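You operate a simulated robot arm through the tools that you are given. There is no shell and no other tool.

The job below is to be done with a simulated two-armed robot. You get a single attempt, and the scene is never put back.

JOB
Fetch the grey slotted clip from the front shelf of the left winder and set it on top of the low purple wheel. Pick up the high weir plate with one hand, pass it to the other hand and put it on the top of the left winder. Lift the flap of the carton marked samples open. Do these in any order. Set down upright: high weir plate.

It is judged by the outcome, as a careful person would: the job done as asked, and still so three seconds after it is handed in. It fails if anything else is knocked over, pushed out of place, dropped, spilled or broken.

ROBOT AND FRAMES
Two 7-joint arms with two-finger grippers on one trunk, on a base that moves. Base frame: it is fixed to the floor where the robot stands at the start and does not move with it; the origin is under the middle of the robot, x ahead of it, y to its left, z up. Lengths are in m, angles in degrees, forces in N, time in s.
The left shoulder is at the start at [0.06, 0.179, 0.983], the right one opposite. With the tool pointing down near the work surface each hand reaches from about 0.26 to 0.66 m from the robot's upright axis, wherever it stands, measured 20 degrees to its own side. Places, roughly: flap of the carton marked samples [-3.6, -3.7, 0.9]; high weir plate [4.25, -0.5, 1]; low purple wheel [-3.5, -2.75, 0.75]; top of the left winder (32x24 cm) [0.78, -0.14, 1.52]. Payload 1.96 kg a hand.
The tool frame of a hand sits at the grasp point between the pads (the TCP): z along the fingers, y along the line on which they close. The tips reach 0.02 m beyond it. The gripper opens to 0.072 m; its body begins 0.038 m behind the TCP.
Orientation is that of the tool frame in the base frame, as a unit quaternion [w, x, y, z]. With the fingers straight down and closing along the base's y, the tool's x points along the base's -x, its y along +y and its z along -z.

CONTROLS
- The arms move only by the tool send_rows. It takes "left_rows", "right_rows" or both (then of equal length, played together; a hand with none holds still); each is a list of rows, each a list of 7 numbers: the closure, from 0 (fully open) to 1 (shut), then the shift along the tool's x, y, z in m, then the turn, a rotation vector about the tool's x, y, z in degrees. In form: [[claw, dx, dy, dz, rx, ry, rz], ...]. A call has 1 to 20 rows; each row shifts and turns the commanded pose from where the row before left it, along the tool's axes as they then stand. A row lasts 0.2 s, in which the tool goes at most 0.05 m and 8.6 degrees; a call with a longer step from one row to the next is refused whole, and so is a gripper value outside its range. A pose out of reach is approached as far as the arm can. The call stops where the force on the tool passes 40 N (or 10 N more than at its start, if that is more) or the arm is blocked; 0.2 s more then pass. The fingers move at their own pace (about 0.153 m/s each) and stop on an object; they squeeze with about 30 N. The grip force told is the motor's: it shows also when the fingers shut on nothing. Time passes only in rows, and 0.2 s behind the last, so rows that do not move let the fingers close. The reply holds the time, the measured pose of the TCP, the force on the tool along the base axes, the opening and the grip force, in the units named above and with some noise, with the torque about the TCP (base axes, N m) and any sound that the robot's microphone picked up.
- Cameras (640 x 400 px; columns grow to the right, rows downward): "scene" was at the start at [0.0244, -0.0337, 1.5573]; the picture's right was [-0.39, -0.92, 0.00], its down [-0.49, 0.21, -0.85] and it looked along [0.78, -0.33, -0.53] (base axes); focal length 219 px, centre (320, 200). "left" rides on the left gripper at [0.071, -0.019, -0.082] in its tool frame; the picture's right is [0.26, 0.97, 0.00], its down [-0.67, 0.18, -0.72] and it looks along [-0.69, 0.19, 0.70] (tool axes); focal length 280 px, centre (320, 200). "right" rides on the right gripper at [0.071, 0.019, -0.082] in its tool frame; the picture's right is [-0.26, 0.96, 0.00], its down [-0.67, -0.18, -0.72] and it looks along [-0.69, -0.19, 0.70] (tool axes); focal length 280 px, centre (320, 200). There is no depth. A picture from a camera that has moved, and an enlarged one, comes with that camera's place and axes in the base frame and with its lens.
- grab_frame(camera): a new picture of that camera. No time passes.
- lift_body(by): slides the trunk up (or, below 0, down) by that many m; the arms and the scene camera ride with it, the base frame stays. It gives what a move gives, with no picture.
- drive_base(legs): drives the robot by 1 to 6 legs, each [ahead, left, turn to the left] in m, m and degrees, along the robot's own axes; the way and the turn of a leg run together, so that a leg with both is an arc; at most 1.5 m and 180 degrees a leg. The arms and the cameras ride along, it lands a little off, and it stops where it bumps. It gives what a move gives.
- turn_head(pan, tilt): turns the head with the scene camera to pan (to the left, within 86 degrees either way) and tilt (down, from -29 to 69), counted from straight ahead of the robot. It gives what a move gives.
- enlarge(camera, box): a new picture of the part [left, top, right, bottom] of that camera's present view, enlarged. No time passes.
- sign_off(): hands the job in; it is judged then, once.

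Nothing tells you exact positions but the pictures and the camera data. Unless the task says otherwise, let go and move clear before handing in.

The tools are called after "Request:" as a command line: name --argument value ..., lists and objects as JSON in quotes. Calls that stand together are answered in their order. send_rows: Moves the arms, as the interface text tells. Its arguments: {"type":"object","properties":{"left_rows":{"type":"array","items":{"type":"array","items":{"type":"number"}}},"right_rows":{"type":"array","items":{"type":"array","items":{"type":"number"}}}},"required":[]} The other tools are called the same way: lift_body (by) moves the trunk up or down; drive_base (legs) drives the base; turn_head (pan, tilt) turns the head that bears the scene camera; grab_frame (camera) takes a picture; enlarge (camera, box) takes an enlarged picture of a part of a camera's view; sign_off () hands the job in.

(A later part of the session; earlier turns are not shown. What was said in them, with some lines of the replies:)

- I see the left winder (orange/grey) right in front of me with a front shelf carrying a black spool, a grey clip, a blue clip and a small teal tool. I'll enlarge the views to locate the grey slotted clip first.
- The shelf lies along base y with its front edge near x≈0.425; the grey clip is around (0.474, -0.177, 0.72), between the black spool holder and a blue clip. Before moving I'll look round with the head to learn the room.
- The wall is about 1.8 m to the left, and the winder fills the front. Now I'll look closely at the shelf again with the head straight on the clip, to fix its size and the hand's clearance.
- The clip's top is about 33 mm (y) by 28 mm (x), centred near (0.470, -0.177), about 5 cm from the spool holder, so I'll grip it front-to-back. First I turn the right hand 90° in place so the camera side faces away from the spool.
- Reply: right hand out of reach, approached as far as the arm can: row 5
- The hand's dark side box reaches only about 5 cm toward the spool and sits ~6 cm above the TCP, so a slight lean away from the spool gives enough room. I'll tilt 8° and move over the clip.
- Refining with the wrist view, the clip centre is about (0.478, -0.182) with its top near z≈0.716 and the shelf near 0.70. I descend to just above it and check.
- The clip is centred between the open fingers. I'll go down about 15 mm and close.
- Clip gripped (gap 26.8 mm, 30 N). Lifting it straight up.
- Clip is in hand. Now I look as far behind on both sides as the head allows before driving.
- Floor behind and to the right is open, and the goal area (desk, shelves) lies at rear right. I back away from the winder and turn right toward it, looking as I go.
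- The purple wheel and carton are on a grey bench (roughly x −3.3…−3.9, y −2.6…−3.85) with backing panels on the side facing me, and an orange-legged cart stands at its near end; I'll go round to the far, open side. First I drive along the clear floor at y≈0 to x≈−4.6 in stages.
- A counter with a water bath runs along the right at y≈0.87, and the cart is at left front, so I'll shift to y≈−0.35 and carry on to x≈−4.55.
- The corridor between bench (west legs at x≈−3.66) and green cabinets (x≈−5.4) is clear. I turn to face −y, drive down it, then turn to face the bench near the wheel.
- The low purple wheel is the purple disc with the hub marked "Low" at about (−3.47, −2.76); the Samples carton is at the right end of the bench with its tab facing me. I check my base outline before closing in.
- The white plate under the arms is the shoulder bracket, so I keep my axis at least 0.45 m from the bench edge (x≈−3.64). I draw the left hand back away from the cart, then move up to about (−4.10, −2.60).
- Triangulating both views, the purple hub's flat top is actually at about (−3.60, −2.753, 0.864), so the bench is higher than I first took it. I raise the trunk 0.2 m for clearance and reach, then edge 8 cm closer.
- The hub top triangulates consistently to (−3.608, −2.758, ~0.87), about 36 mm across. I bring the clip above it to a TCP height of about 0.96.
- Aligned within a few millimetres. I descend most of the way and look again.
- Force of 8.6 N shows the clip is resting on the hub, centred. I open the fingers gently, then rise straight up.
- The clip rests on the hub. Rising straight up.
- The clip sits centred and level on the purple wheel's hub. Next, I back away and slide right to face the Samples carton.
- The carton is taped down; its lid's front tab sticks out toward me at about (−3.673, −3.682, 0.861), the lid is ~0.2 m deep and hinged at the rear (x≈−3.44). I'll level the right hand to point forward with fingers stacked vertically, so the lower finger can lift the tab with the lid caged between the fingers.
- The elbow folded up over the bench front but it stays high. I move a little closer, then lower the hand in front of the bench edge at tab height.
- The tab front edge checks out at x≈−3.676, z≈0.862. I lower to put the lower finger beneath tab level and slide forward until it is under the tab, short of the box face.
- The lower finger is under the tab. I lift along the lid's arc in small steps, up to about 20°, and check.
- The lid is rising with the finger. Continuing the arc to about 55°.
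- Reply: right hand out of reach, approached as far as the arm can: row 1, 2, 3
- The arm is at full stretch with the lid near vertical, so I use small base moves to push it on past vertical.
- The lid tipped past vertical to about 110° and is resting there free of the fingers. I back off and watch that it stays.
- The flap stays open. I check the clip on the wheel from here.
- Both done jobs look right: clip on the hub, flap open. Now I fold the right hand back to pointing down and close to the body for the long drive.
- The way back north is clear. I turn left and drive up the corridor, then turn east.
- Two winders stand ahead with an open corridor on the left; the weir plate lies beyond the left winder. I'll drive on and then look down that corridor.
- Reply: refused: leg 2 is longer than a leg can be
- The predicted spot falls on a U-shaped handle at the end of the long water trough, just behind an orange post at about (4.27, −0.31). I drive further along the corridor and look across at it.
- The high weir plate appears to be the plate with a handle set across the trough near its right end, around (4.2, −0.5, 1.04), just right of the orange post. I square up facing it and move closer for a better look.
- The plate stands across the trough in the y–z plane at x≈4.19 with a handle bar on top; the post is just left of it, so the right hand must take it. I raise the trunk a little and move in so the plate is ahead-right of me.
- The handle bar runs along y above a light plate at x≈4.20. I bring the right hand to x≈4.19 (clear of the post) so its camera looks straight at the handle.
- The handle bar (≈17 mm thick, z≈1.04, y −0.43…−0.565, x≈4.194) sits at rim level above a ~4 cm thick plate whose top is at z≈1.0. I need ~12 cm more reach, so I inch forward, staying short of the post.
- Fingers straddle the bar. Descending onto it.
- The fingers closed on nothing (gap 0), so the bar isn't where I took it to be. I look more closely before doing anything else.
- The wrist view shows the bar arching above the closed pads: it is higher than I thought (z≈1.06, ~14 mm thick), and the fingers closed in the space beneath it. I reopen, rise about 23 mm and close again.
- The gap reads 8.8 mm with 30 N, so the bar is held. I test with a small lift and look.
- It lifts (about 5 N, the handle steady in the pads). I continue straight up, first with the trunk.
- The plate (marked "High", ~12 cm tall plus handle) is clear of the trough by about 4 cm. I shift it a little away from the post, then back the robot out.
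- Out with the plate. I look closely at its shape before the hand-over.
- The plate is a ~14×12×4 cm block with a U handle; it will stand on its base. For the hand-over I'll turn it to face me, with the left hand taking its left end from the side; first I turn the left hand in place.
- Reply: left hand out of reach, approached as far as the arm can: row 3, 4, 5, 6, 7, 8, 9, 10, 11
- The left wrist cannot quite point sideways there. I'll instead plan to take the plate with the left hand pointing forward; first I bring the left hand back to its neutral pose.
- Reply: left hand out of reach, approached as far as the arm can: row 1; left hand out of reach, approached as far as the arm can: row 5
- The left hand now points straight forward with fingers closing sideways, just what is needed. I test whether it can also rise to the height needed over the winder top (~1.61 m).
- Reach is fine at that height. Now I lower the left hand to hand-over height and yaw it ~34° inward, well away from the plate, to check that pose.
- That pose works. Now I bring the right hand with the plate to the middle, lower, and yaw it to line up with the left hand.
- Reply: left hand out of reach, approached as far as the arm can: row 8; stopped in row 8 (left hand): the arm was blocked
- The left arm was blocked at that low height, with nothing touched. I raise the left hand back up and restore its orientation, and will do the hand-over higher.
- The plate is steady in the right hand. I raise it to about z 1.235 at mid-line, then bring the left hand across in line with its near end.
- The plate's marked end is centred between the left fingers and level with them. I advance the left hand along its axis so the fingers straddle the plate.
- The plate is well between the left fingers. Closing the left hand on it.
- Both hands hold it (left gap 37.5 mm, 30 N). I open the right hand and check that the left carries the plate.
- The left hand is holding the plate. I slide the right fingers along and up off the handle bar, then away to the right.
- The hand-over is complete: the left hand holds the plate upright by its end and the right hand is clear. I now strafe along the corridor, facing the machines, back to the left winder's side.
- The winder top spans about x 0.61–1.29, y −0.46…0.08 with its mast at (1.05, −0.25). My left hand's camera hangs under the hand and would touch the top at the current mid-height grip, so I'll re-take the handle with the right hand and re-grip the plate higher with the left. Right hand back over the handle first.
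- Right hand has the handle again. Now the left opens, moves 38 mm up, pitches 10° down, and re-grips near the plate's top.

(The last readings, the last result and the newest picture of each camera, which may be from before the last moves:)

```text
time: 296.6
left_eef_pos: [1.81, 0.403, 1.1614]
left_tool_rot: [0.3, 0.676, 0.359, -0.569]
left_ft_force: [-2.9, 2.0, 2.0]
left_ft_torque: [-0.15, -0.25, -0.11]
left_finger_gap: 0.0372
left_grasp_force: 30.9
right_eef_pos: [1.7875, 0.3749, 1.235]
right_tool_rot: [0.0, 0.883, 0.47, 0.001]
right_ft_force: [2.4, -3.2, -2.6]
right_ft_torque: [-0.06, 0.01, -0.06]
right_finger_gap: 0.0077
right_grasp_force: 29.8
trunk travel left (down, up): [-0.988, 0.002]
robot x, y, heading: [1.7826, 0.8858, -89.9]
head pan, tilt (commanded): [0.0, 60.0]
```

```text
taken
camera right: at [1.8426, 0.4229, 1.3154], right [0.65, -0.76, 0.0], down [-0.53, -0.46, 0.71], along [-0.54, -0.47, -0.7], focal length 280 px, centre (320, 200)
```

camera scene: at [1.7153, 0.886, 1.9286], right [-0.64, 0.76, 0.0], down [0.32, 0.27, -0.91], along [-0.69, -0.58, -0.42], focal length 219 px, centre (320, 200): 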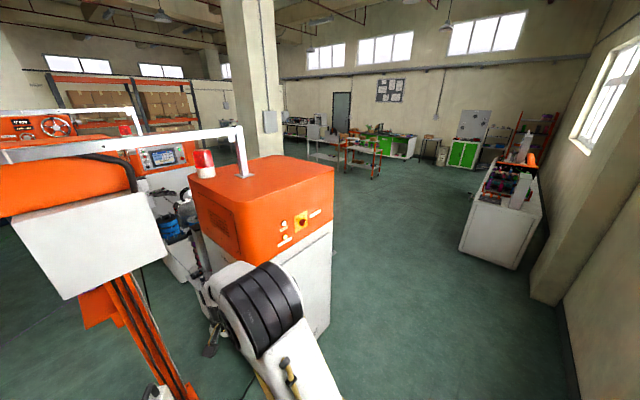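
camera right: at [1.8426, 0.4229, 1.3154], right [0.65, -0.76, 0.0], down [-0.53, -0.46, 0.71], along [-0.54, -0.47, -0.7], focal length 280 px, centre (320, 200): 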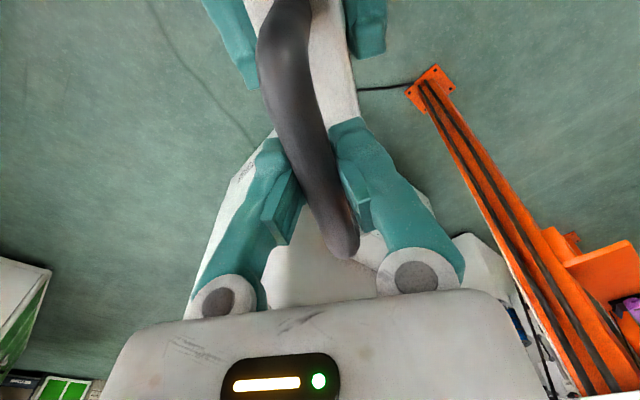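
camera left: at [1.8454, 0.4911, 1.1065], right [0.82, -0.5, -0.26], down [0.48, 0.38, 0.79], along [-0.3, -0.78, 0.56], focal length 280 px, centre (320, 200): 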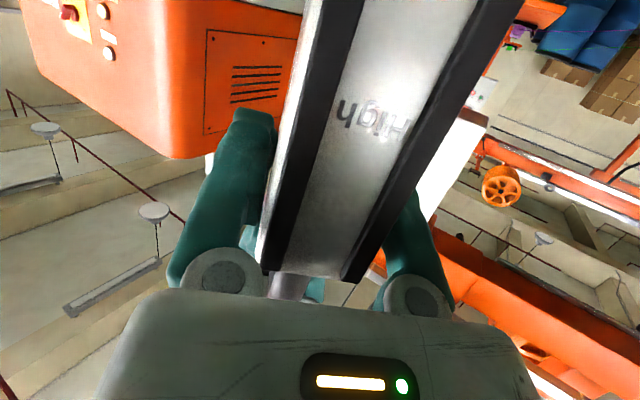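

Request:
send_rows --left_rows '[[1, 0, 0, 0, 0, 0, 0], [1, 0, 0, 0, 0, 0, 0], [1, 0, 0, 0, 0, 0, 0], [1, 0, 0, 0, 0, 0, 0], [1, 0, 0, 0, 0, 0, 0]]' --right_rows '[[0.7, 0, 0, 0, 0, 0, 0], [0.5, 0, 0, 0, 0, 0, 0], [0.3, 0, 0, 0, 0, 0, 0], [0, 0, 0, 0, 0, 0, 0], [0, 0, 0, 0, 0, 0, 0]]'

Request:
send_rows --right_rows '[[0, 0.005, 0, -0.01, 0, 0, 0], [0, 0.01, 0, -0.01, 0, 0, 0], [0, 0.01, 0, -0.01, 0, 0, 0], [0, 0.01, 0, -0.01, 0, 0, 0], [0, 0.0108, -0.0196, -0.02, 0, 0, 0], [0, 0.0108, -0.0196, -0.02, 0, 0, 0], [0, -0.017, -0.0248, 0, 0, 0, 0], [0, -0.017, -0.0248, 0, 0, 0, 0], [0, -0.017, -0.0248, 0, 0, 0, 0], [0, -0.017, -0.0248, 0, 0, 0, 0], [0, -0.017, -0.0248, 0, 0, 0, 0], [0, -0.017, -0.0248, 0, 0, 0, 0], [0, -0.017, -0.0248, 0, 0, 0, 0]]'

Request:
grab_frame --camera "left"

Request:
enlarge --camera "scene" --box '[230, 120, 390, 240]'

```text
time: 297.8
left_eef_pos: [1.8093, 0.4029, 1.1608]
left_tool_rot: [0.299, 0.677, 0.359, -0.569]
left_ft_force: [-0.2, 0.3, 0.2]
left_ft_torque: [0.19, -0.11, -0.01]
left_finger_gap: 0.0374
left_grasp_force: 29.8
right_eef_pos: [1.7874, 0.3736, 1.2345]
right_tool_rot: [0.0, 0.883, 0.47, 0.001]
right_ft_force: [0.2, -0.5, 1.1]
right_ft_torque: [0.01, 0.0, 0.01]
right_finger_gap: 0.0719
right_grasp_force: 0.0
trunk travel left (down, up): [-0.988, 0.002]
robot x, y, heading: [1.7826, 0.8844, -89.9]
head pan, tilt (commanded): [0.0, 60.0]
```

```text
time: 300.6
left_eef_pos: [1.809, 0.4021, 1.1601]
left_tool_rot: [0.3, 0.677, 0.359, -0.568]
left_ft_force: [0.6, -0.3, -0.5]
left_ft_torque: [0.16, -0.12, 0.02]
left_finger_gap: 0.0372
left_grasp_force: 30.2
right_eef_pos: [1.5746, 0.4423, 1.3155]
right_tool_rot: [0.0, 0.883, 0.47, 0.001]
right_ft_force: [-0.1, -0.2, 0.6]
right_ft_torque: [0.0, -0.02, 0.03]
right_finger_gap: 0.0719
right_grasp_force: 0.0
trunk travel left (down, up): [-0.988, 0.002]
robot x, y, heading: [1.7834, 0.8871, -89.9]
head pan, tilt (commanded): [0.0, 60.0]
```

```text
taken
camera left: at [1.8448, 0.4909, 1.1064], right [0.82, -0.5, -0.26], down [0.48, 0.38, 0.79], along [-0.3, -0.78, 0.56], focal length 280 px, centre (320, 200)
```

left: 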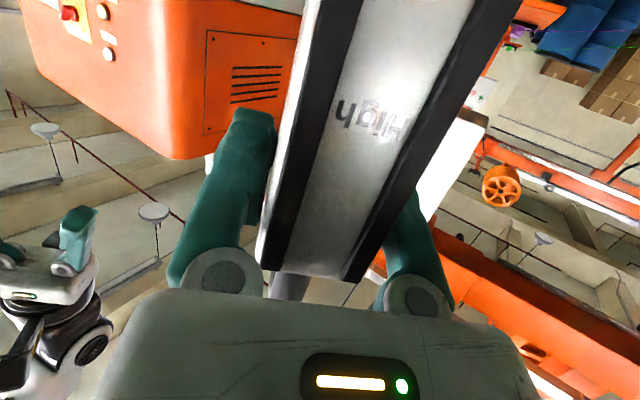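

```text
3.33 times, centred on (310, 180) of scene
camera zoom: at [1.7841, 0.8785, 1.8786], right [-1.0, 0.0, 0.0], down [0.0, 0.87, -0.5], along [0.0, -0.5, -0.87], focal length 730 px, centre (353, 267)
```

zoom: 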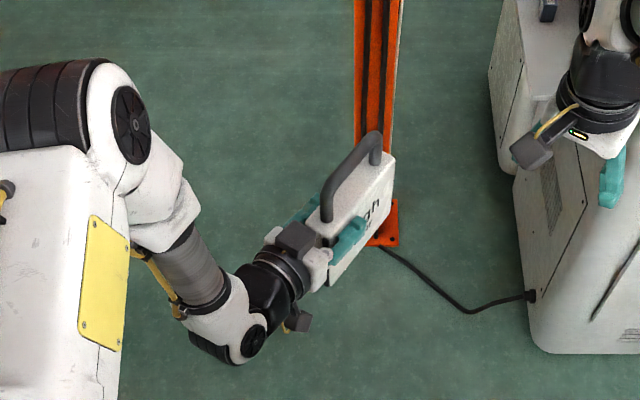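

The left hand now holds the plate near its top, plate upright. I move it out to the left, yaw it to point straight ahead, and raise it.

Request:
send_rows --left_rows '[[1, 0.0011, 0.0257, -0.0063, 0, 0, 0], [1, 0.0011, 0.0257, -0.0063, 0, 0, 0], [1, 0.0011, 0.0257, -0.0063, 0, 0, 0], [1, 0.0011, 0.0257, -0.0063, 0, 0, 0], [1, 0.0011, 0.0257, -0.0063, 0, 0, 0], [1, 0.0011, 0.0257, -0.0063, 0, 0, 0], [1, 0.0011, 0.0257, -0.0063, 0, 0, 0], [1, -0.0197, 0, -0.0035, 0, 0, 0], [1, -0.0197, 0, -0.0035, 0, 0, 0], [1, -0.0197, 0, -0.0035, 0, 0, 0], [1, 0, 0, 0, -6.8, 0, -1.2], [1, 0, 0, 0, -6.8, 0, -1.2], [1, 0, 0, 0, -6.8, 0, -1.2], [1, 0, 0, 0, -6.8, 0, -1.2], [1, 0, 0, 0, -6.8, 0, -1.2], [1, 0, 0, 0, 0, 0, 0]]'

Request:
grab_frame --camera "left"

Request:
grab_frame --camera "scene"

```text
time: 304.0
left_eef_pos: [1.9843, 0.3381, 1.2214]
left_tool_rot: [0.455, 0.54, 0.545, -0.452]
left_ft_force: [1.0, -0.2, -6.1]
left_ft_torque: [0.23, 0.01, 0.0]
left_finger_gap: 0.0373
left_grasp_force: 29.8
right_eef_pos: [1.5757, 0.4406, 1.3142]
right_tool_rot: [0.0, 0.883, 0.47, -0.001]
right_ft_force: [0.8, -0.8, -0.1]
right_ft_torque: [0.02, 0.01, 0.04]
right_finger_gap: 0.0721
right_grasp_force: 0.0
trunk travel left (down, up): [-0.988, 0.002]
robot x, y, heading: [1.7847, 0.8859, -89.7]
head pan, tilt (commanded): [0.0, 60.0]
```

```text
taken
camera left: at [1.964, 0.4317, 1.1662], right [0.96, 0.05, -0.26], down [0.18, 0.59, 0.79], along [0.19, -0.81, 0.56], focal length 280 px, centre (320, 200)
```

left: 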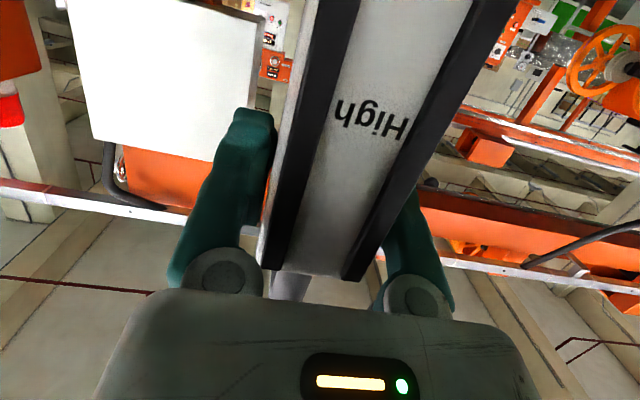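

```text
taken
camera scene: at [1.7862, 0.8787, 1.8786], right [-1.0, 0.0, 0.0], down [0.0, 0.87, -0.5], along [0.0, -0.5, -0.87], focal length 219 px, centre (320, 200)
```

scene: 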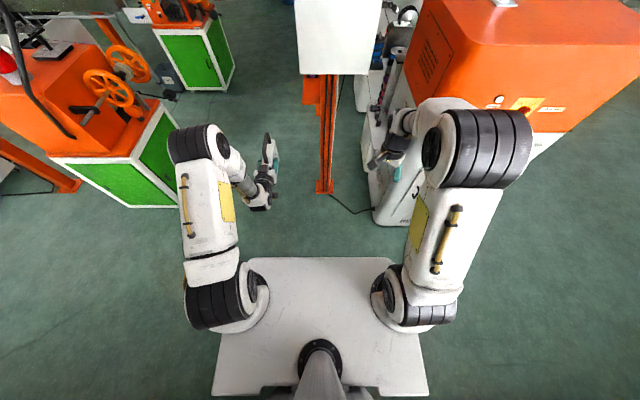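

Request:
send_rows --right_rows '[[0, 0.0249, -0.0167, 0, 0, 0, 0], [0, 0.0249, -0.0167, 0, 0, 0, 0], [0, 0.0249, -0.0167, 0, 0, 0, 0], [0, 0.0249, -0.0167, 0, 0, 0, 0]]'

Request:
drive_base --legs '[[0, -1.19, 0]]'

Request:
turn_head --pan 10 --tilt 35

Request:
grab_frame --camera "scene"

Request:
grab_frame --camera "right"

```text
time: 305.0
left_eef_pos: [1.9838, 0.3405, 1.2225]
left_tool_rot: [0.455, 0.54, 0.544, -0.454]
left_ft_force: [-0.2, -0.1, -4.5]
left_ft_torque: [0.2, -0.05, 0.02]
left_finger_gap: 0.0374
left_grasp_force: 30.0
right_eef_pos: [1.5772, 0.5648, 1.316]
right_tool_rot: [0.0, 0.883, 0.47, 0.0]
right_ft_force: [0.0, 0.4, 0.5]
right_ft_torque: [-0.01, 0.02, 0.01]
right_finger_gap: 0.0719
right_grasp_force: 0.2
trunk travel left (down, up): [-0.988, 0.002]
robot x, y, heading: [1.7846, 0.887, -90.0]
head pan, tilt (commanded): [0.0, 60.0]
```

```text
time: 311.0
left_eef_pos: [0.7914, 0.3342, 1.2206]
left_tool_rot: [0.455, 0.539, 0.546, -0.453]
left_ft_force: [0.2, -0.6, -5.6]
left_ft_torque: [0.23, 0.0, 0.03]
left_finger_gap: 0.0375
left_grasp_force: 29.8
right_eef_pos: [0.3844, 0.5552, 1.3148]
right_tool_rot: [-0.001, 0.882, 0.471, -0.001]
right_ft_force: [0.5, -0.3, -0.7]
right_ft_torque: [0.0, -0.01, 0.02]
right_finger_gap: 0.072
right_grasp_force: 0.1
trunk travel left (down, up): [-0.988, 0.002]
robot x, y, heading: [0.5885, 0.8799, -89.7]
head pan, tilt (commanded): [0.0, 60.0]
```

```text
time: 311.9
left_eef_pos: [0.7901, 0.3342, 1.2207]
left_tool_rot: [0.455, 0.54, 0.545, -0.452]
left_ft_force: [0.1, 0.2, -6.1]
left_ft_torque: [0.19, 0.03, -0.01]
left_finger_gap: 0.0373
left_grasp_force: 29.7
right_eef_pos: [0.3825, 0.5565, 1.3154]
right_tool_rot: [-0.001, 0.882, 0.472, 0.0]
right_ft_force: [0.0, 1.1, -0.1]
right_ft_torque: [0.01, 0.01, 0.0]
right_finger_gap: 0.072
right_grasp_force: 0.0
trunk travel left (down, up): [-0.988, 0.002]
robot x, y, heading: [0.5907, 0.8813, -89.5]
head pan, tilt (commanded): [10.0, 35.0]
```

```text
taken
camera scene: at [0.6054, 0.8539, 1.9128], right [-0.98, -0.18, 0.0], down [-0.1, 0.57, -0.82], along [0.15, -0.81, -0.57], focal length 219 px, centre (320, 200)
```

scene: 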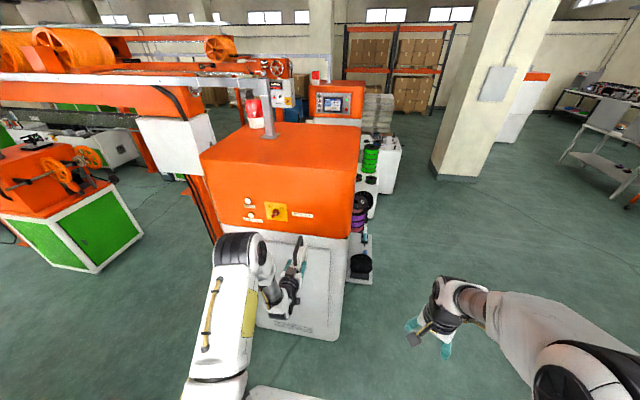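

```text
taken
camera right: at [0.4375, 0.6052, 1.3962], right [0.66, -0.75, 0.0], down [-0.53, -0.46, 0.71], along [-0.54, -0.47, -0.7], focal length 280 px, centre (320, 200)
```

right: 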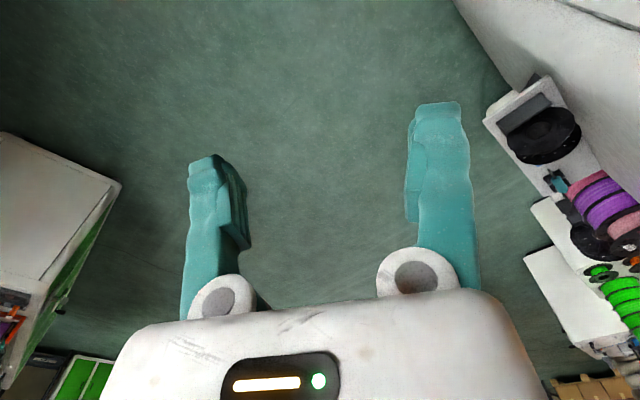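

Request:
enlarge --camera "scene" --box '[180, 80, 380, 250]'

```text
2.35 times, centred on (280, 165) of scene
camera zoom: at [0.6054, 0.8539, 1.9128], right [-0.98, -0.18, 0.0], down [-0.1, 0.57, -0.82], along [0.15, -0.81, -0.57], focal length 515 px, centre (414, 282)
```

zoom: 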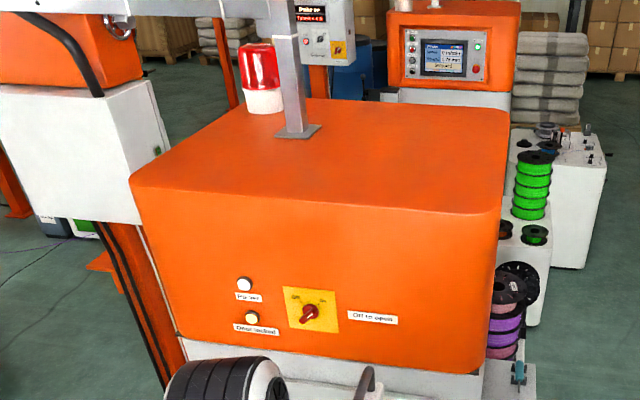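

The winder top is confirmed at x 0.61–1.28, y −0.47…0.08. I raise the plate to about z 1.68 here, before moving in over it.

Request:
send_rows --left_rows '[[1, -0.0394, 0, -0.007, 0, 0, 0], [1, -0.0394, 0, -0.007, 0, 0, 0], [1, -0.0394, 0, -0.007, 0, 0, 0], [1, -0.0394, 0, -0.007, 0, 0, 0], [1, -0.0394, 0, -0.007, 0, 0, 0], [1, -0.0394, 0, -0.007, 0, 0, 0], [1, -0.0394, 0, -0.007, 0, 0, 0], [1, -0.0394, 0, -0.007, 0, 0, 0], [1, -0.0394, 0, -0.007, 0, 0, 0], [1, -0.0394, 0, -0.007, 0, 0, 0], [1, -0.0394, 0, -0.007, 0, 0, 0], [1, -0.0197, 0, -0.0035, 0, 0, 0], [1, 0, 0, 0, 0, 0, 0]]'

Request:
grab_frame --camera "scene"

Request:
grab_frame --camera "left"

```text
time: 314.7
left_eef_pos: [0.7922, 0.3336, 1.6811]
left_tool_rot: [0.455, 0.539, 0.547, -0.451]
left_ft_force: [0.7, 0.8, -5.4]
left_ft_torque: [0.19, 0.0, 0.0]
left_finger_gap: 0.0375
left_grasp_force: 30.2
right_eef_pos: [0.3822, 0.556, 1.3158]
right_tool_rot: [0.0, 0.882, 0.471, 0.001]
right_ft_force: [0.0, 0.0, 1.1]
right_ft_torque: [0.03, -0.01, 0.03]
right_finger_gap: 0.0721
right_grasp_force: 0.0
trunk travel left (down, up): [-0.988, 0.002]
robot x, y, heading: [0.5867, 0.8795, -89.5]
head pan, tilt (commanded): [10.0, 35.0]
```

```text
taken
camera scene: at [0.6056, 0.8535, 1.9129], right [-0.98, -0.18, 0.0], down [-0.1, 0.56, -0.82], along [0.15, -0.81, -0.57], focal length 219 px, centre (320, 200)
```

scene: 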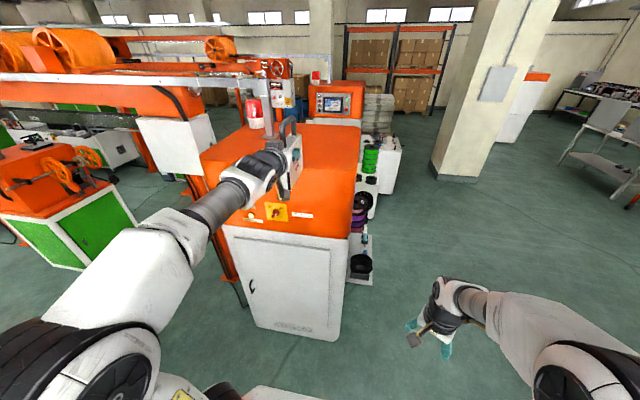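

```text
taken
camera left: at [0.7712, 0.4264, 1.6264], right [0.96, 0.06, -0.26], down [0.18, 0.59, 0.79], along [0.2, -0.81, 0.55], focal length 280 px, centre (320, 200)
```

left: 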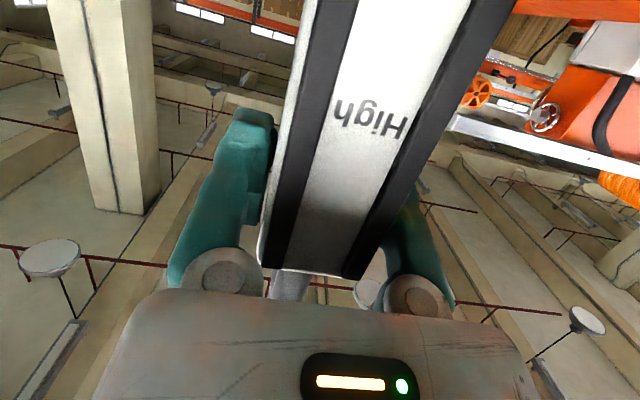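

Request:
drive_base --legs '[[0.25, 0, -0.5]]'

Request:
turn_head --pan 20 --tilt 35

Request:
grab_frame --camera "scene"

Request:
enlarge --camera "scene" --box '[220, 80, 400, 230]'

```text
time: 316.6
left_eef_pos: [0.7883, 0.0855, 1.6823]
left_tool_rot: [0.454, 0.541, 0.542, -0.455]
left_ft_force: [0.5, 0.0, -4.4]
left_ft_torque: [0.22, 0.0, 0.0]
left_finger_gap: 0.0375
left_grasp_force: 29.9
right_eef_pos: [0.3796, 0.3115, 1.3168]
right_tool_rot: [0.002, 0.884, 0.467, 0.0]
right_ft_force: [0.1, 0.4, 0.0]
right_ft_torque: [0.01, -0.02, -0.03]
right_finger_gap: 0.072
right_grasp_force: 0.1
trunk travel left (down, up): [-0.988, 0.002]
robot x, y, heading: [0.5869, 0.6306, -90.1]
head pan, tilt (commanded): [10.0, 35.0]
```

```text
time: 317.3
left_eef_pos: [0.7872, 0.0821, 1.6812]
left_tool_rot: [0.454, 0.541, 0.544, -0.454]
left_ft_force: [0.0, -0.5, -4.8]
left_ft_torque: [0.24, -0.02, 0.03]
left_finger_gap: 0.0372
left_grasp_force: 30.1
right_eef_pos: [0.3801, 0.3078, 1.3158]
right_tool_rot: [0.0, 0.884, 0.467, 0.0]
right_ft_force: [0.0, 0.4, 0.6]
right_ft_torque: [0.04, 0.0, 0.02]
right_finger_gap: 0.0721
right_grasp_force: 0.1
trunk travel left (down, up): [-0.988, 0.002]
robot x, y, heading: [0.5876, 0.6303, -90.3]
head pan, tilt (commanded): [20.0, 35.0]
```

```text
taken
camera scene: at [0.6209, 0.6077, 1.9129], right [-0.94, -0.34, 0.0], down [-0.19, 0.54, -0.82], along [0.28, -0.77, -0.57], focal length 219 px, centre (320, 200)
```

scene: 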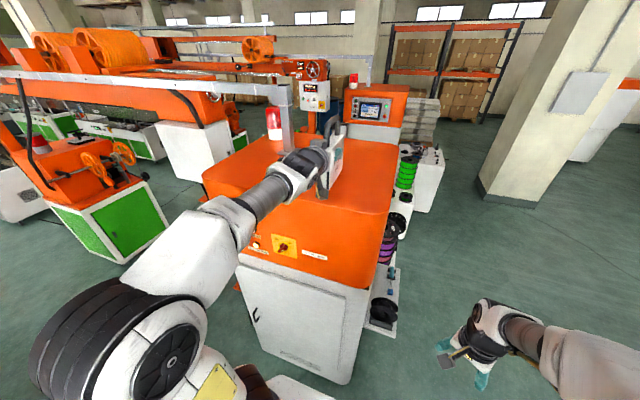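

```text
2.67 times, centred on (310, 155) of scene
camera zoom: at [0.6209, 0.6077, 1.9129], right [-0.94, -0.34, 0.0], down [-0.19, 0.54, -0.82], along [0.28, -0.77, -0.57], focal length 584 px, centre (347, 320)
```

zoom: 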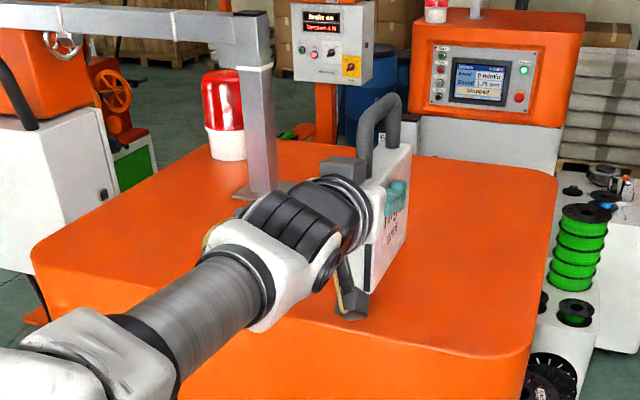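

Request:
drive_base --legs '[[0.185, 0, 0]]'

Request:
grab_frame --camera "scene"

Request:
enlarge --camera "scene" --box '[240, 80, 420, 230]'

Request:
grab_frame --camera "right"

```text
time: 318.8
left_eef_pos: [0.7836, -0.0992, 1.6835]
left_tool_rot: [0.453, 0.541, 0.543, -0.454]
left_ft_force: [0.6, 1.0, -4.8]
left_ft_torque: [0.21, -0.02, 0.01]
left_finger_gap: 0.0373
left_grasp_force: 29.8
right_eef_pos: [0.3791, 0.1266, 1.3174]
right_tool_rot: [0.001, 0.884, 0.467, -0.001]
right_ft_force: [0.1, 0.0, -0.3]
right_ft_torque: [-0.02, 0.02, 0.0]
right_finger_gap: 0.0719
right_grasp_force: 0.0
trunk travel left (down, up): [-0.988, 0.002]
robot x, y, heading: [0.5893, 0.4457, -90.3]
head pan, tilt (commanded): [20.0, 35.0]
```

```text
taken
camera scene: at [0.6201, 0.4283, 1.913], right [-0.94, -0.34, 0.0], down [-0.19, 0.54, -0.82], along [0.28, -0.77, -0.57], focal length 219 px, centre (320, 200)
```

scene: 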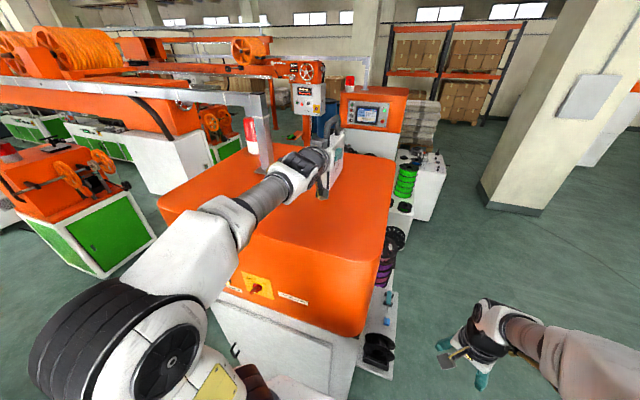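

```text
2.67 times, centred on (330, 155) of scene
camera zoom: at [0.6201, 0.4283, 1.913], right [-0.94, -0.34, 0.0], down [-0.19, 0.54, -0.82], along [0.28, -0.77, -0.57], focal length 584 px, centre (293, 320)
```

zoom: 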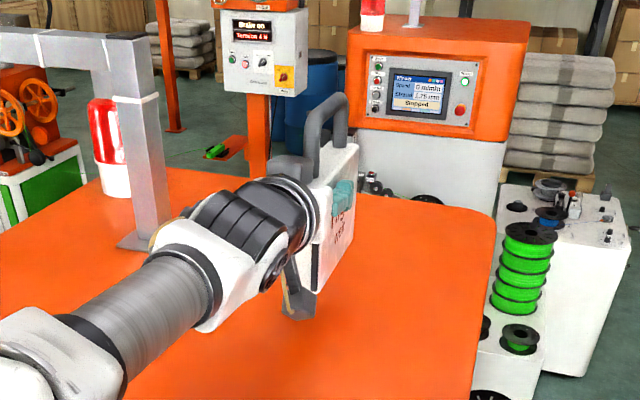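

```text
taken
camera right: at [0.4345, 0.1758, 1.3972], right [0.65, -0.76, 0.0], down [-0.53, -0.45, 0.72], along [-0.54, -0.47, -0.7], focal length 280 px, centre (320, 200)
```

right: 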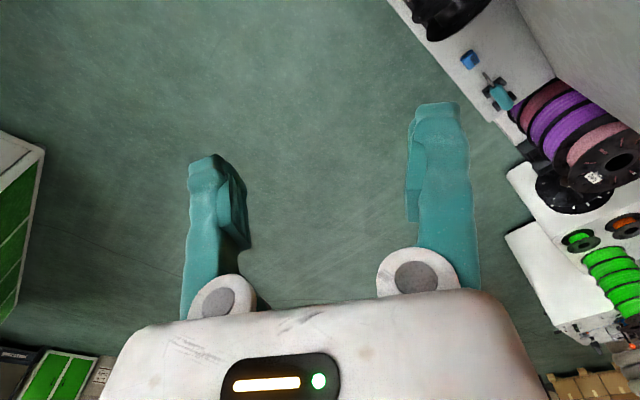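

The plate is centred over the top at about (0.78, −0.135). Lowering most of the way, then feeling for contact.

Request:
send_rows --left_rows '[[1, 0.0164, 0, 0.0029, 0, 0, 0], [1, 0.0164, 0, 0.0029, 0, 0, 0], [1, 0.0148, 0, 0.0026, 0, 0, 0], [1, 0, 0, 0, 0, 0, 0]]'

Request:
enlarge --camera "scene" --box '[290, 100, 370, 230]'

Request:
grab_frame --camera "left"

```text
time: 319.8
left_eef_pos: [0.7857, -0.105, 1.6315]
left_tool_rot: [0.452, 0.543, 0.543, -0.455]
left_ft_force: [0.4, 0.2, -5.5]
left_ft_torque: [0.23, -0.01, 0.01]
left_finger_gap: 0.0371
left_grasp_force: 29.8
right_eef_pos: [0.3799, 0.122, 1.3151]
right_tool_rot: [-0.001, 0.884, 0.467, 0.0]
right_ft_force: [0.3, 0.0, 0.2]
right_ft_torque: [0.01, 0.03, 0.02]
right_finger_gap: 0.0723
right_grasp_force: 0.0
trunk travel left (down, up): [-0.988, 0.002]
robot x, y, heading: [0.5839, 0.4474, -90.1]
head pan, tilt (commanded): [20.0, 35.0]
```

```text
3.08 times, centred on (330, 165) of scene
camera zoom: at [0.6202, 0.4208, 1.9128], right [-0.94, -0.34, 0.0], down [-0.19, 0.54, -0.82], along [0.28, -0.77, -0.57], focal length 674 px, centre (289, 308)
```

zoom: 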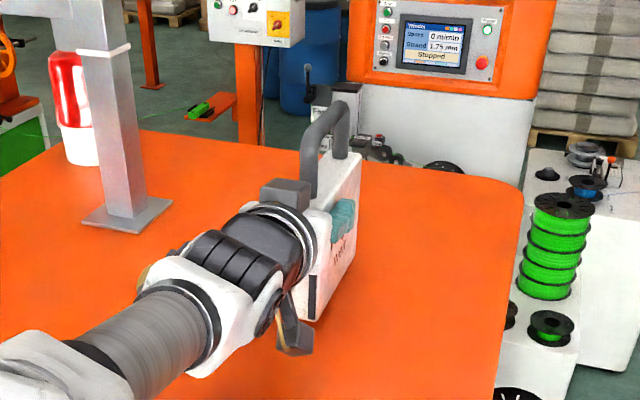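

```text
taken
camera left: at [0.7661, -0.0113, 1.5765], right [0.96, 0.05, -0.26], down [0.19, 0.58, 0.79], along [0.19, -0.81, 0.55], focal length 280 px, centre (320, 200)
```

left: 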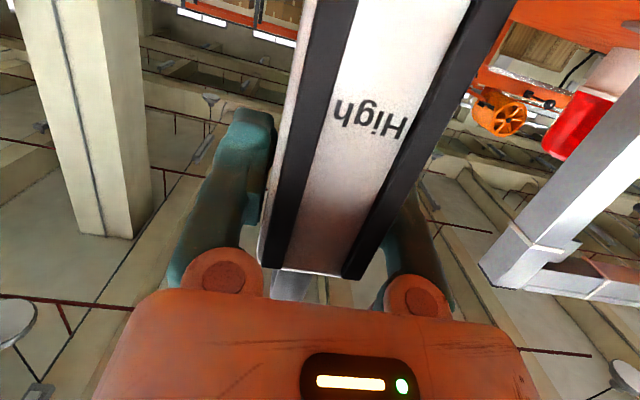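

Request:
send_rows --left_rows '[[1, 0.0059, 0, 0.001, 0, 0, 0], [1, 0.0059, 0, 0.001, 0, 0, 0]]'

Request:
send_rows --left_rows '[[1, 0.003, 0, 0.0005, 0, 0, 0]]'

Request:
send_rows --left_rows '[[1, 0.003, 0, 0.0005, 0, 0, 0]]'

```text
time: 320.4
left_eef_pos: [0.7847, -0.1037, 1.6216]
left_tool_rot: [0.453, 0.542, 0.542, -0.455]
left_ft_force: [0.9, -2.3, -1.7]
left_ft_torque: [-0.38, 0.04, 0.05]
left_finger_gap: 0.0377
left_grasp_force: 30.2
right_eef_pos: [0.3792, 0.1235, 1.3152]
right_tool_rot: [-0.001, 0.884, 0.467, 0.001]
right_ft_force: [-0.2, -0.6, 0.7]
right_ft_torque: [0.03, 0.03, 0.01]
right_finger_gap: 0.0718
right_grasp_force: 0.0
trunk travel left (down, up): [-0.988, 0.002]
robot x, y, heading: [0.5883, 0.4429, -90.3]
head pan, tilt (commanded): [20.0, 35.0]
```

```text
time: 320.8
left_eef_pos: [0.7847, -0.1014, 1.6198]
left_tool_rot: [0.454, 0.541, 0.542, -0.455]
left_ft_force: [1.2, 0.4, 5.3]
left_ft_torque: [-0.87, -0.04, 0.04]
left_finger_gap: 0.0374
left_grasp_force: 30.1
right_eef_pos: [0.378, 0.1253, 1.3157]
right_tool_rot: [0.0, 0.884, 0.467, 0.0]
right_ft_force: [0.0, -0.4, 0.2]
right_ft_torque: [-0.02, -0.02, -0.03]
right_finger_gap: 0.072
right_grasp_force: 0.1
trunk travel left (down, up): [-0.988, 0.002]
robot x, y, heading: [0.5875, 0.4463, -90.2]
head pan, tilt (commanded): [20.0, 35.0]
```

```text
time: 321.2
left_eef_pos: [0.785, -0.1012, 1.6186]
left_tool_rot: [0.456, 0.54, 0.541, -0.457]
left_ft_force: [2.5, -5.5, 23.3]
left_ft_torque: [0.03, -0.04, 0.05]
left_finger_gap: 0.0373
left_grasp_force: 30.0
right_eef_pos: [0.3792, 0.1246, 1.3162]
right_tool_rot: [0.0, 0.884, 0.467, 0.001]
right_ft_force: [-0.1, 0.4, 0.2]
right_ft_torque: [0.02, 0.0, -0.01]
right_finger_gap: 0.0721
right_grasp_force: 0.0
trunk travel left (down, up): [-0.988, 0.002]
robot x, y, heading: [0.587, 0.447, -90.3]
head pan, tilt (commanded): [20.0, 35.0]
```

Contact is now even (23 N, no tilting torque). I ease off slightly and look before letting go.

Request:
send_rows --left_rows '[[1, -0.002, 0, -0.0004, 0, 0, 0], [1, 0, 0, 0, 0, 0, 0]]'

Request:
enlarge --camera "scene" --box '[290, 100, 370, 230]'

Request:
grab_frame --camera "left"

```text
time: 321.8
left_eef_pos: [0.7844, -0.1002, 1.6192]
left_tool_rot: [0.454, 0.541, 0.543, -0.455]
left_ft_force: [3.1, -4.4, 23.3]
left_ft_torque: [-0.55, -0.04, 0.01]
left_finger_gap: 0.0375
left_grasp_force: 30.2
right_eef_pos: [0.3789, 0.1249, 1.3171]
right_tool_rot: [0.0, 0.884, 0.468, -0.001]
right_ft_force: [-0.1, -0.5, 0.6]
right_ft_torque: [0.0, -0.03, -0.02]
right_finger_gap: 0.0718
right_grasp_force: 0.0
trunk travel left (down, up): [-0.988, 0.002]
robot x, y, heading: [0.5861, 0.4457, -90.2]
head pan, tilt (commanded): [20.0, 35.0]
```

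```text
3.08 times, centred on (330, 165) of scene
camera zoom: at [0.6199, 0.4252, 1.913], right [-0.94, -0.34, 0.0], down [-0.19, 0.54, -0.82], along [0.28, -0.77, -0.57], focal length 674 px, centre (289, 308)
```

zoom: 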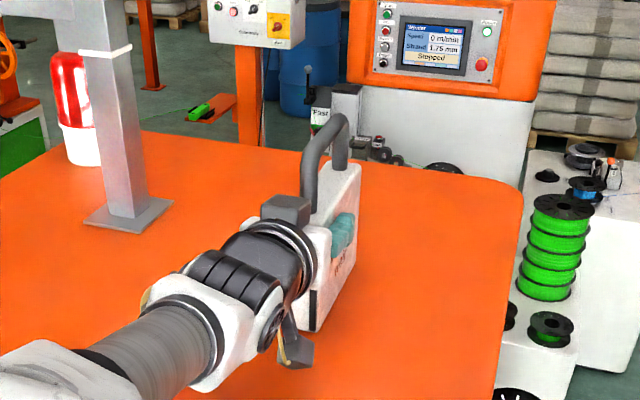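

```text
taken
camera left: at [0.7654, -0.0079, 1.5633], right [0.96, 0.04, -0.26], down [0.19, 0.59, 0.79], along [0.19, -0.81, 0.56], focal length 280 px, centre (320, 200)
```

left: 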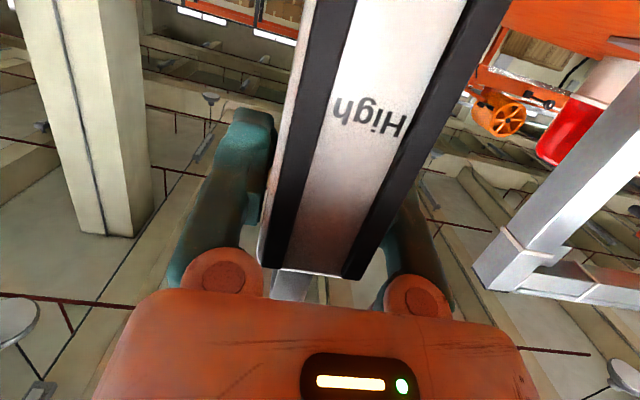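

Request:
send_rows --left_rows '[[1, -0.002, 0, -0.0004, 0, 0, 0], [1, 0, 0, 0, 0, 0, 0]]'

```text
time: 322.4
left_eef_pos: [0.7864, -0.1003, 1.6168]
left_tool_rot: [0.452, 0.543, 0.542, -0.455]
left_ft_force: [1.6, -0.2, 8.2]
left_ft_torque: [-0.4, -0.05, 0.04]
left_finger_gap: 0.037
left_grasp_force: 29.9
right_eef_pos: [0.3786, 0.1256, 1.3158]
right_tool_rot: [0.0, 0.884, 0.467, 0.0]
right_ft_force: [-0.6, 0.7, 0.0]
right_ft_torque: [0.01, 0.03, 0.0]
right_finger_gap: 0.0722
right_grasp_force: 0.1
trunk travel left (down, up): [-0.988, 0.002]
robot x, y, heading: [0.5835, 0.4417, -90.3]
head pan, tilt (commanded): [20.0, 35.0]
```

Now about 8 N and flat under the plate's middle. Opening the left hand slowly.

Request:
send_rows --left_rows '[[0.47, 0, 0, 0, 0, 0, 0], [0.42, 0, 0, 0, 0, 0, 0], [0.35, 0, 0, 0, 0, 0, 0], [0.25, 0, 0, 0, 0, 0, 0], [0.1, 0, 0, 0, 0, 0, 0], [0, 0, 0, 0, 0, 0, 0]]'

Request:
enlarge --camera "scene" --box '[290, 100, 370, 230]'

Request:
grab_frame --camera "left"

```text
time: 323.8
left_eef_pos: [0.7842, -0.1031, 1.6199]
left_tool_rot: [0.453, 0.542, 0.542, -0.455]
left_ft_force: [0.2, 0.0, 0.3]
left_ft_torque: [0.01, -0.04, 0.01]
left_finger_gap: 0.0718
left_grasp_force: 0.0
right_eef_pos: [0.3803, 0.1233, 1.3157]
right_tool_rot: [0.001, 0.884, 0.467, 0.0]
right_ft_force: [-0.3, 0.6, -0.2]
right_ft_torque: [0.02, -0.01, 0.02]
right_finger_gap: 0.0722
right_grasp_force: 0.0
trunk travel left (down, up): [-0.988, 0.002]
robot x, y, heading: [0.5844, 0.445, -89.9]
head pan, tilt (commanded): [20.0, 35.0]
```

```text
3.08 times, centred on (330, 165) of scene
camera zoom: at [0.6198, 0.4234, 1.9129], right [-0.94, -0.34, 0.0], down [-0.19, 0.54, -0.82], along [0.28, -0.77, -0.57], focal length 674 px, centre (289, 308)
```

zoom: 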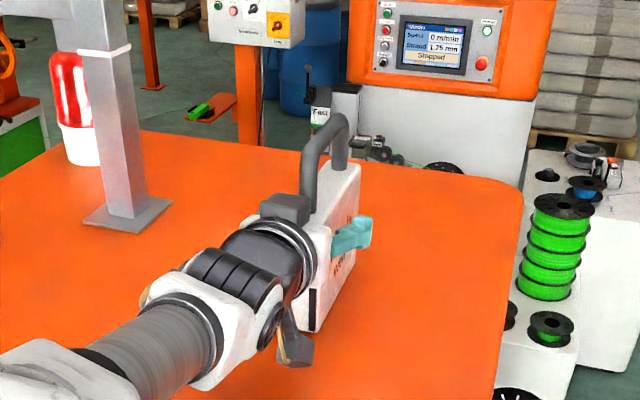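

```text
taken
camera left: at [0.7654, -0.0091, 1.5644], right [0.96, 0.05, -0.26], down [0.19, 0.59, 0.79], along [0.19, -0.81, 0.56], focal length 280 px, centre (320, 200)
```

left: 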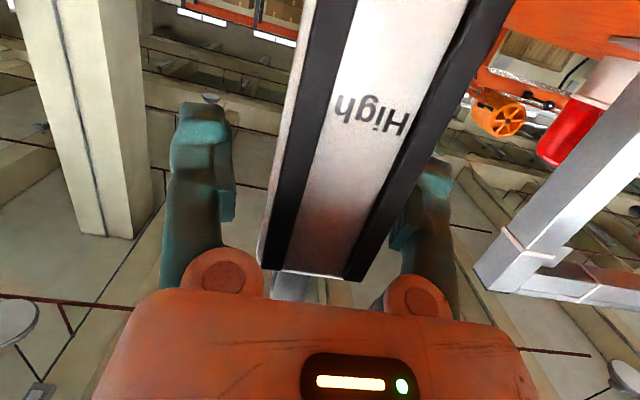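

The plate stands by itself. I withdraw the left hand straight back.

Request:
send_rows --left_rows '[[0, 0.0017, 0, -0.0099, 0, 0, 0], [0, 0.0026, 0, -0.0148, 0, 0, 0], [0, 0.0035, 0, -0.0197, 0, 0, 0], [0, 0.0035, 0, -0.0197, 0, 0, 0], [0, 0.0035, 0, -0.0197, 0, 0, 0], [0, 0.0035, 0, -0.0197, 0, 0, 0], [0, 0, 0, 0, 0, 0, 0]]'

Request:
enlarge --camera "scene" --box '[260, 80, 400, 230]'

Request:
grab_frame --camera "left"

```text
time: 325.4
left_eef_pos: [0.7848, -0.0607, 1.613]
left_tool_rot: [0.454, 0.541, 0.543, -0.454]
left_ft_force: [0.6, 0.2, 0.1]
left_ft_torque: [-0.01, -0.02, -0.03]
left_finger_gap: 0.0719
left_grasp_force: 0.1
left hand out of reach, approached as far as the arm can: row 3, 4, 5, 6
right_eef_pos: [0.3785, 0.1239, 1.316]
right_tool_rot: [0.0, 0.884, 0.467, 0.001]
right_ft_force: [0.2, 0.5, -0.3]
right_ft_torque: [0.02, 0.01, -0.01]
right_finger_gap: 0.0719
right_grasp_force: 0.0
trunk travel left (down, up): [-0.988, 0.002]
robot x, y, heading: [0.5919, 0.4456, -90.5]
head pan, tilt (commanded): [20.0, 35.0]
```

```text
2.67 times, centred on (330, 155) of scene
camera zoom: at [0.6197, 0.4231, 1.9129], right [-0.94, -0.34, 0.0], down [-0.19, 0.54, -0.82], along [0.28, -0.77, -0.57], focal length 584 px, centre (293, 320)
```

zoom: 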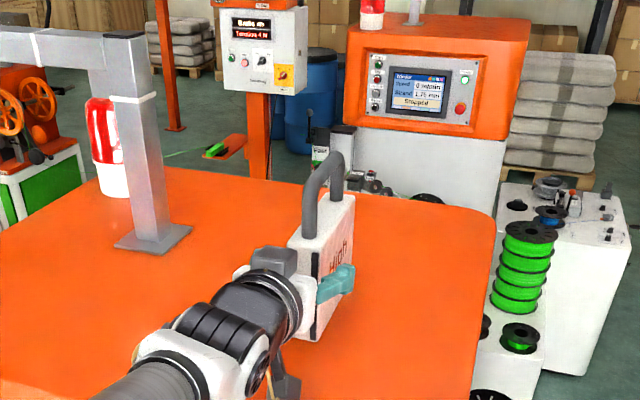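

```text
taken
camera left: at [0.7649, 0.0328, 1.5585], right [0.96, 0.05, -0.26], down [0.19, 0.59, 0.79], along [0.19, -0.81, 0.56], focal length 280 px, centre (320, 200)
```

left: 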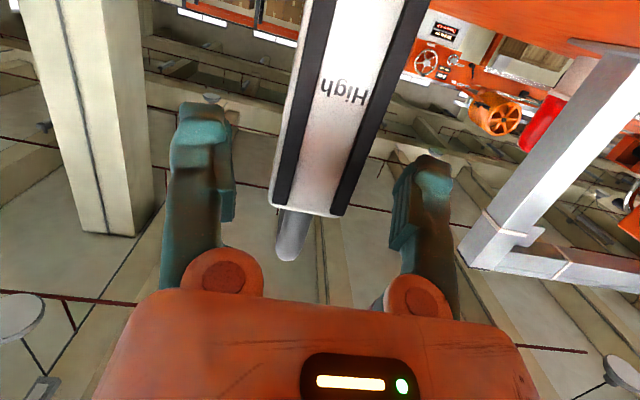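

The arm can't fold further, so I back the base straight away.

Request:
drive_base --legs '[[-0.12, 0, 0]]'

Request:
grab_frame --camera "scene"

Request:
grab_frame --camera "left"

Request:
drive_base --legs '[[-0.28, 0, 0]]'

Request:
enlarge --camera "scene" --box '[220, 70, 400, 220]'

```text
time: 326.6
left_eef_pos: [0.7848, 0.0551, 1.6117]
left_tool_rot: [0.452, 0.543, 0.543, -0.454]
left_ft_force: [0.1, -0.1, 0.2]
left_ft_torque: [0.03, 0.0, 0.0]
left_finger_gap: 0.0717
left_grasp_force: 0.0
right_eef_pos: [0.3795, 0.241, 1.3155]
right_tool_rot: [-0.001, 0.884, 0.467, 0.001]
right_ft_force: [-0.4, -0.9, -0.7]
right_ft_torque: [0.0, 0.02, -0.04]
right_finger_gap: 0.072
right_grasp_force: 0.0
trunk travel left (down, up): [-0.988, 0.002]
robot x, y, heading: [0.5895, 0.5608, -90.4]
head pan, tilt (commanded): [20.0, 35.0]
```

```text
taken
camera scene: at [0.6202, 0.5385, 1.9128], right [-0.94, -0.34, 0.0], down [-0.19, 0.54, -0.82], along [0.28, -0.77, -0.58], focal length 219 px, centre (320, 200)
```

scene: 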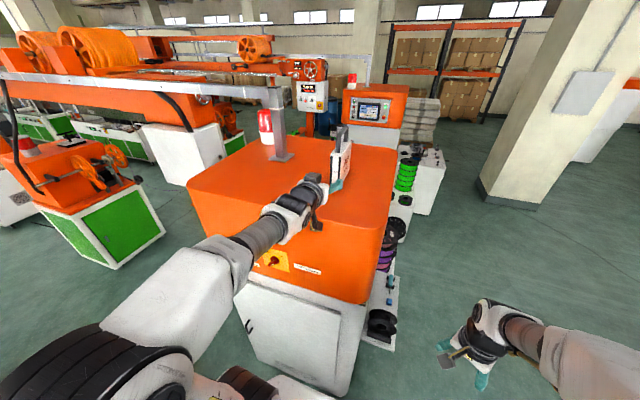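

```text
taken
camera left: at [0.7653, 0.1491, 1.5573], right [0.96, 0.05, -0.26], down [0.19, 0.58, 0.79], along [0.19, -0.81, 0.55], focal length 280 px, centre (320, 200)
```

left: 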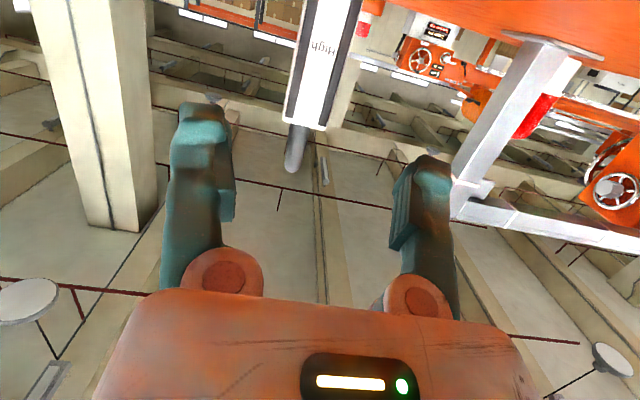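

```text
time: 328.6
left_eef_pos: [0.7864, 0.34, 1.6125]
left_tool_rot: [0.453, 0.541, 0.544, -0.453]
left_ft_force: [0.2, -0.9, -0.5]
left_ft_torque: [-0.03, 0.01, 0.02]
left_finger_gap: 0.072
left_grasp_force: 0.0
right_eef_pos: [0.3805, 0.5233, 1.3159]
right_tool_rot: [-0.001, 0.884, 0.468, 0.0]
right_ft_force: [-0.6, -0.5, 0.5]
right_ft_torque: [0.0, -0.02, 0.01]
right_finger_gap: 0.072
right_grasp_force: 0.0
trunk travel left (down, up): [-0.988, 0.002]
robot x, y, heading: [0.5876, 0.8477, -89.7]
head pan, tilt (commanded): [20.0, 35.0]
```

```text
2.67 times, centred on (310, 145) of scene
camera zoom: at [0.6212, 0.822, 1.9128], right [-0.94, -0.34, 0.0], down [-0.19, 0.54, -0.82], along [0.28, -0.77, -0.58], focal length 584 px, centre (347, 347)
```

zoom: 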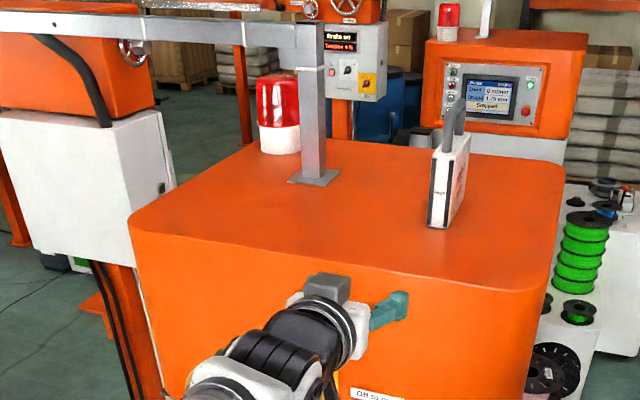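

The weir plate stands upright near the middle of the winder's free top, well clear of my hands. A last look toward the bench to confirm the other two results.

Request:
turn_head --pan -49 --tilt 10

Request:
enlarge --camera "scene" --box '[280, 150, 400, 230]'

Request:
turn_head --pan 15 --tilt 35

Request:
enlarge --camera "scene" --box '[250, 80, 400, 200]'

```text
time: 330.0
left_eef_pos: [0.7874, 0.3423, 1.6124]
left_tool_rot: [0.453, 0.541, 0.543, -0.454]
left_ft_force: [0.1, -0.2, 0.3]
left_ft_torque: [0.0, -0.01, -0.02]
left_finger_gap: 0.072
left_grasp_force: 0.1
right_eef_pos: [0.3804, 0.5257, 1.3157]
right_tool_rot: [0.001, 0.884, 0.467, 0.0]
right_ft_force: [-0.2, -0.2, -0.6]
right_ft_torque: [-0.02, 0.01, 0.0]
right_finger_gap: 0.0719
right_grasp_force: 0.0
trunk travel left (down, up): [-0.988, 0.002]
robot x, y, heading: [0.5879, 0.8462, -90.0]
head pan, tilt (commanded): [-49.0, 10.0]
```

```text
5.00 times, centred on (340, 190) of scene
camera zoom: at [0.5211, 0.8479, 1.953], right [-0.66, 0.76, 0.0], down [0.13, 0.11, -0.98], along [-0.74, -0.65, -0.17], focal length 1094 px, centre (220, 250)
```

zoom: 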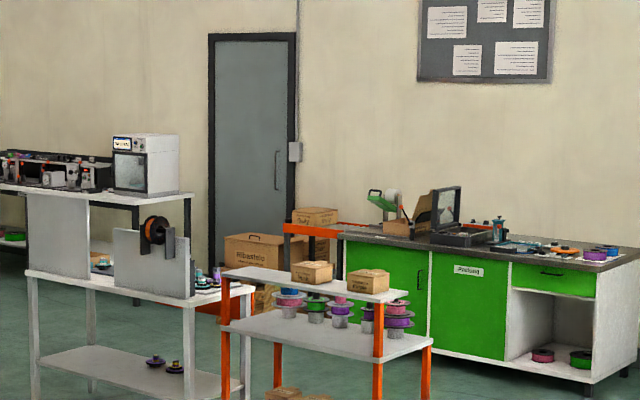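

```text
time: 331.4
left_eef_pos: [0.7857, 0.3433, 1.6123]
left_tool_rot: [0.454, 0.541, 0.544, -0.454]
left_ft_force: [0.6, 0.3, -0.2]
left_ft_torque: [0.0, 0.02, 0.02]
left_finger_gap: 0.072
left_grasp_force: 0.0
right_eef_pos: [0.3814, 0.5261, 1.3151]
right_tool_rot: [0.0, 0.884, 0.468, 0.0]
right_ft_force: [0.5, -0.6, -0.3]
right_ft_torque: [0.02, 0.0, -0.01]
right_finger_gap: 0.0722
right_grasp_force: 0.1
trunk travel left (down, up): [-0.988, 0.002]
robot x, y, heading: [0.5912, 0.8499, -90.2]
head pan, tilt (commanded): [15.0, 35.0]
```

```text
3.33 times, centred on (325, 140) of scene
camera zoom: at [0.6138, 0.8235, 1.9129], right [-0.97, -0.26, 0.0], down [-0.15, 0.55, -0.82], along [0.21, -0.79, -0.57], focal length 730 px, centre (303, 400)
```

zoom: 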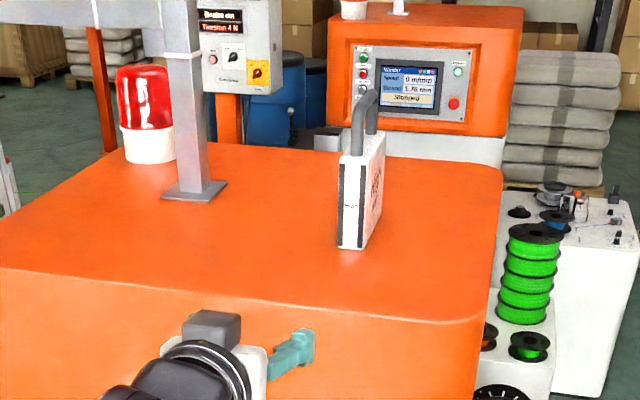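

The weir plate stands upright and steady on the winder top. From here the bench looks undisturbed; the clip and flap are too far away to make out, but both were right when I last saw them close up. Both hands are empty and clear, so I hand the job in.

Request:
sign_off

```text
The job is handed in.
```

I finished all three parts of the job and handed it in. Nothing was knocked over or dropped along the way.

- **Grey slotted clip:** it lies flat and centred on the hub of the low purple wheel. I last checked it close up before leaving the bench.
- **Samples carton:** the flap is open a little past vertical (about 110°). It stayed open by itself when I backed away.
- **High weir plate:** it stands upright near the middle of the left winder's top, about (0.78, −0.13). I picked it up by the handle with the right hand and passed it to the left, which set it down. Partway, I took it back briefly with the right hand so the left could grip it higher. It was still standing when I last looked.

At the end I could see the plate, but the clip and flap were too far away to check again.
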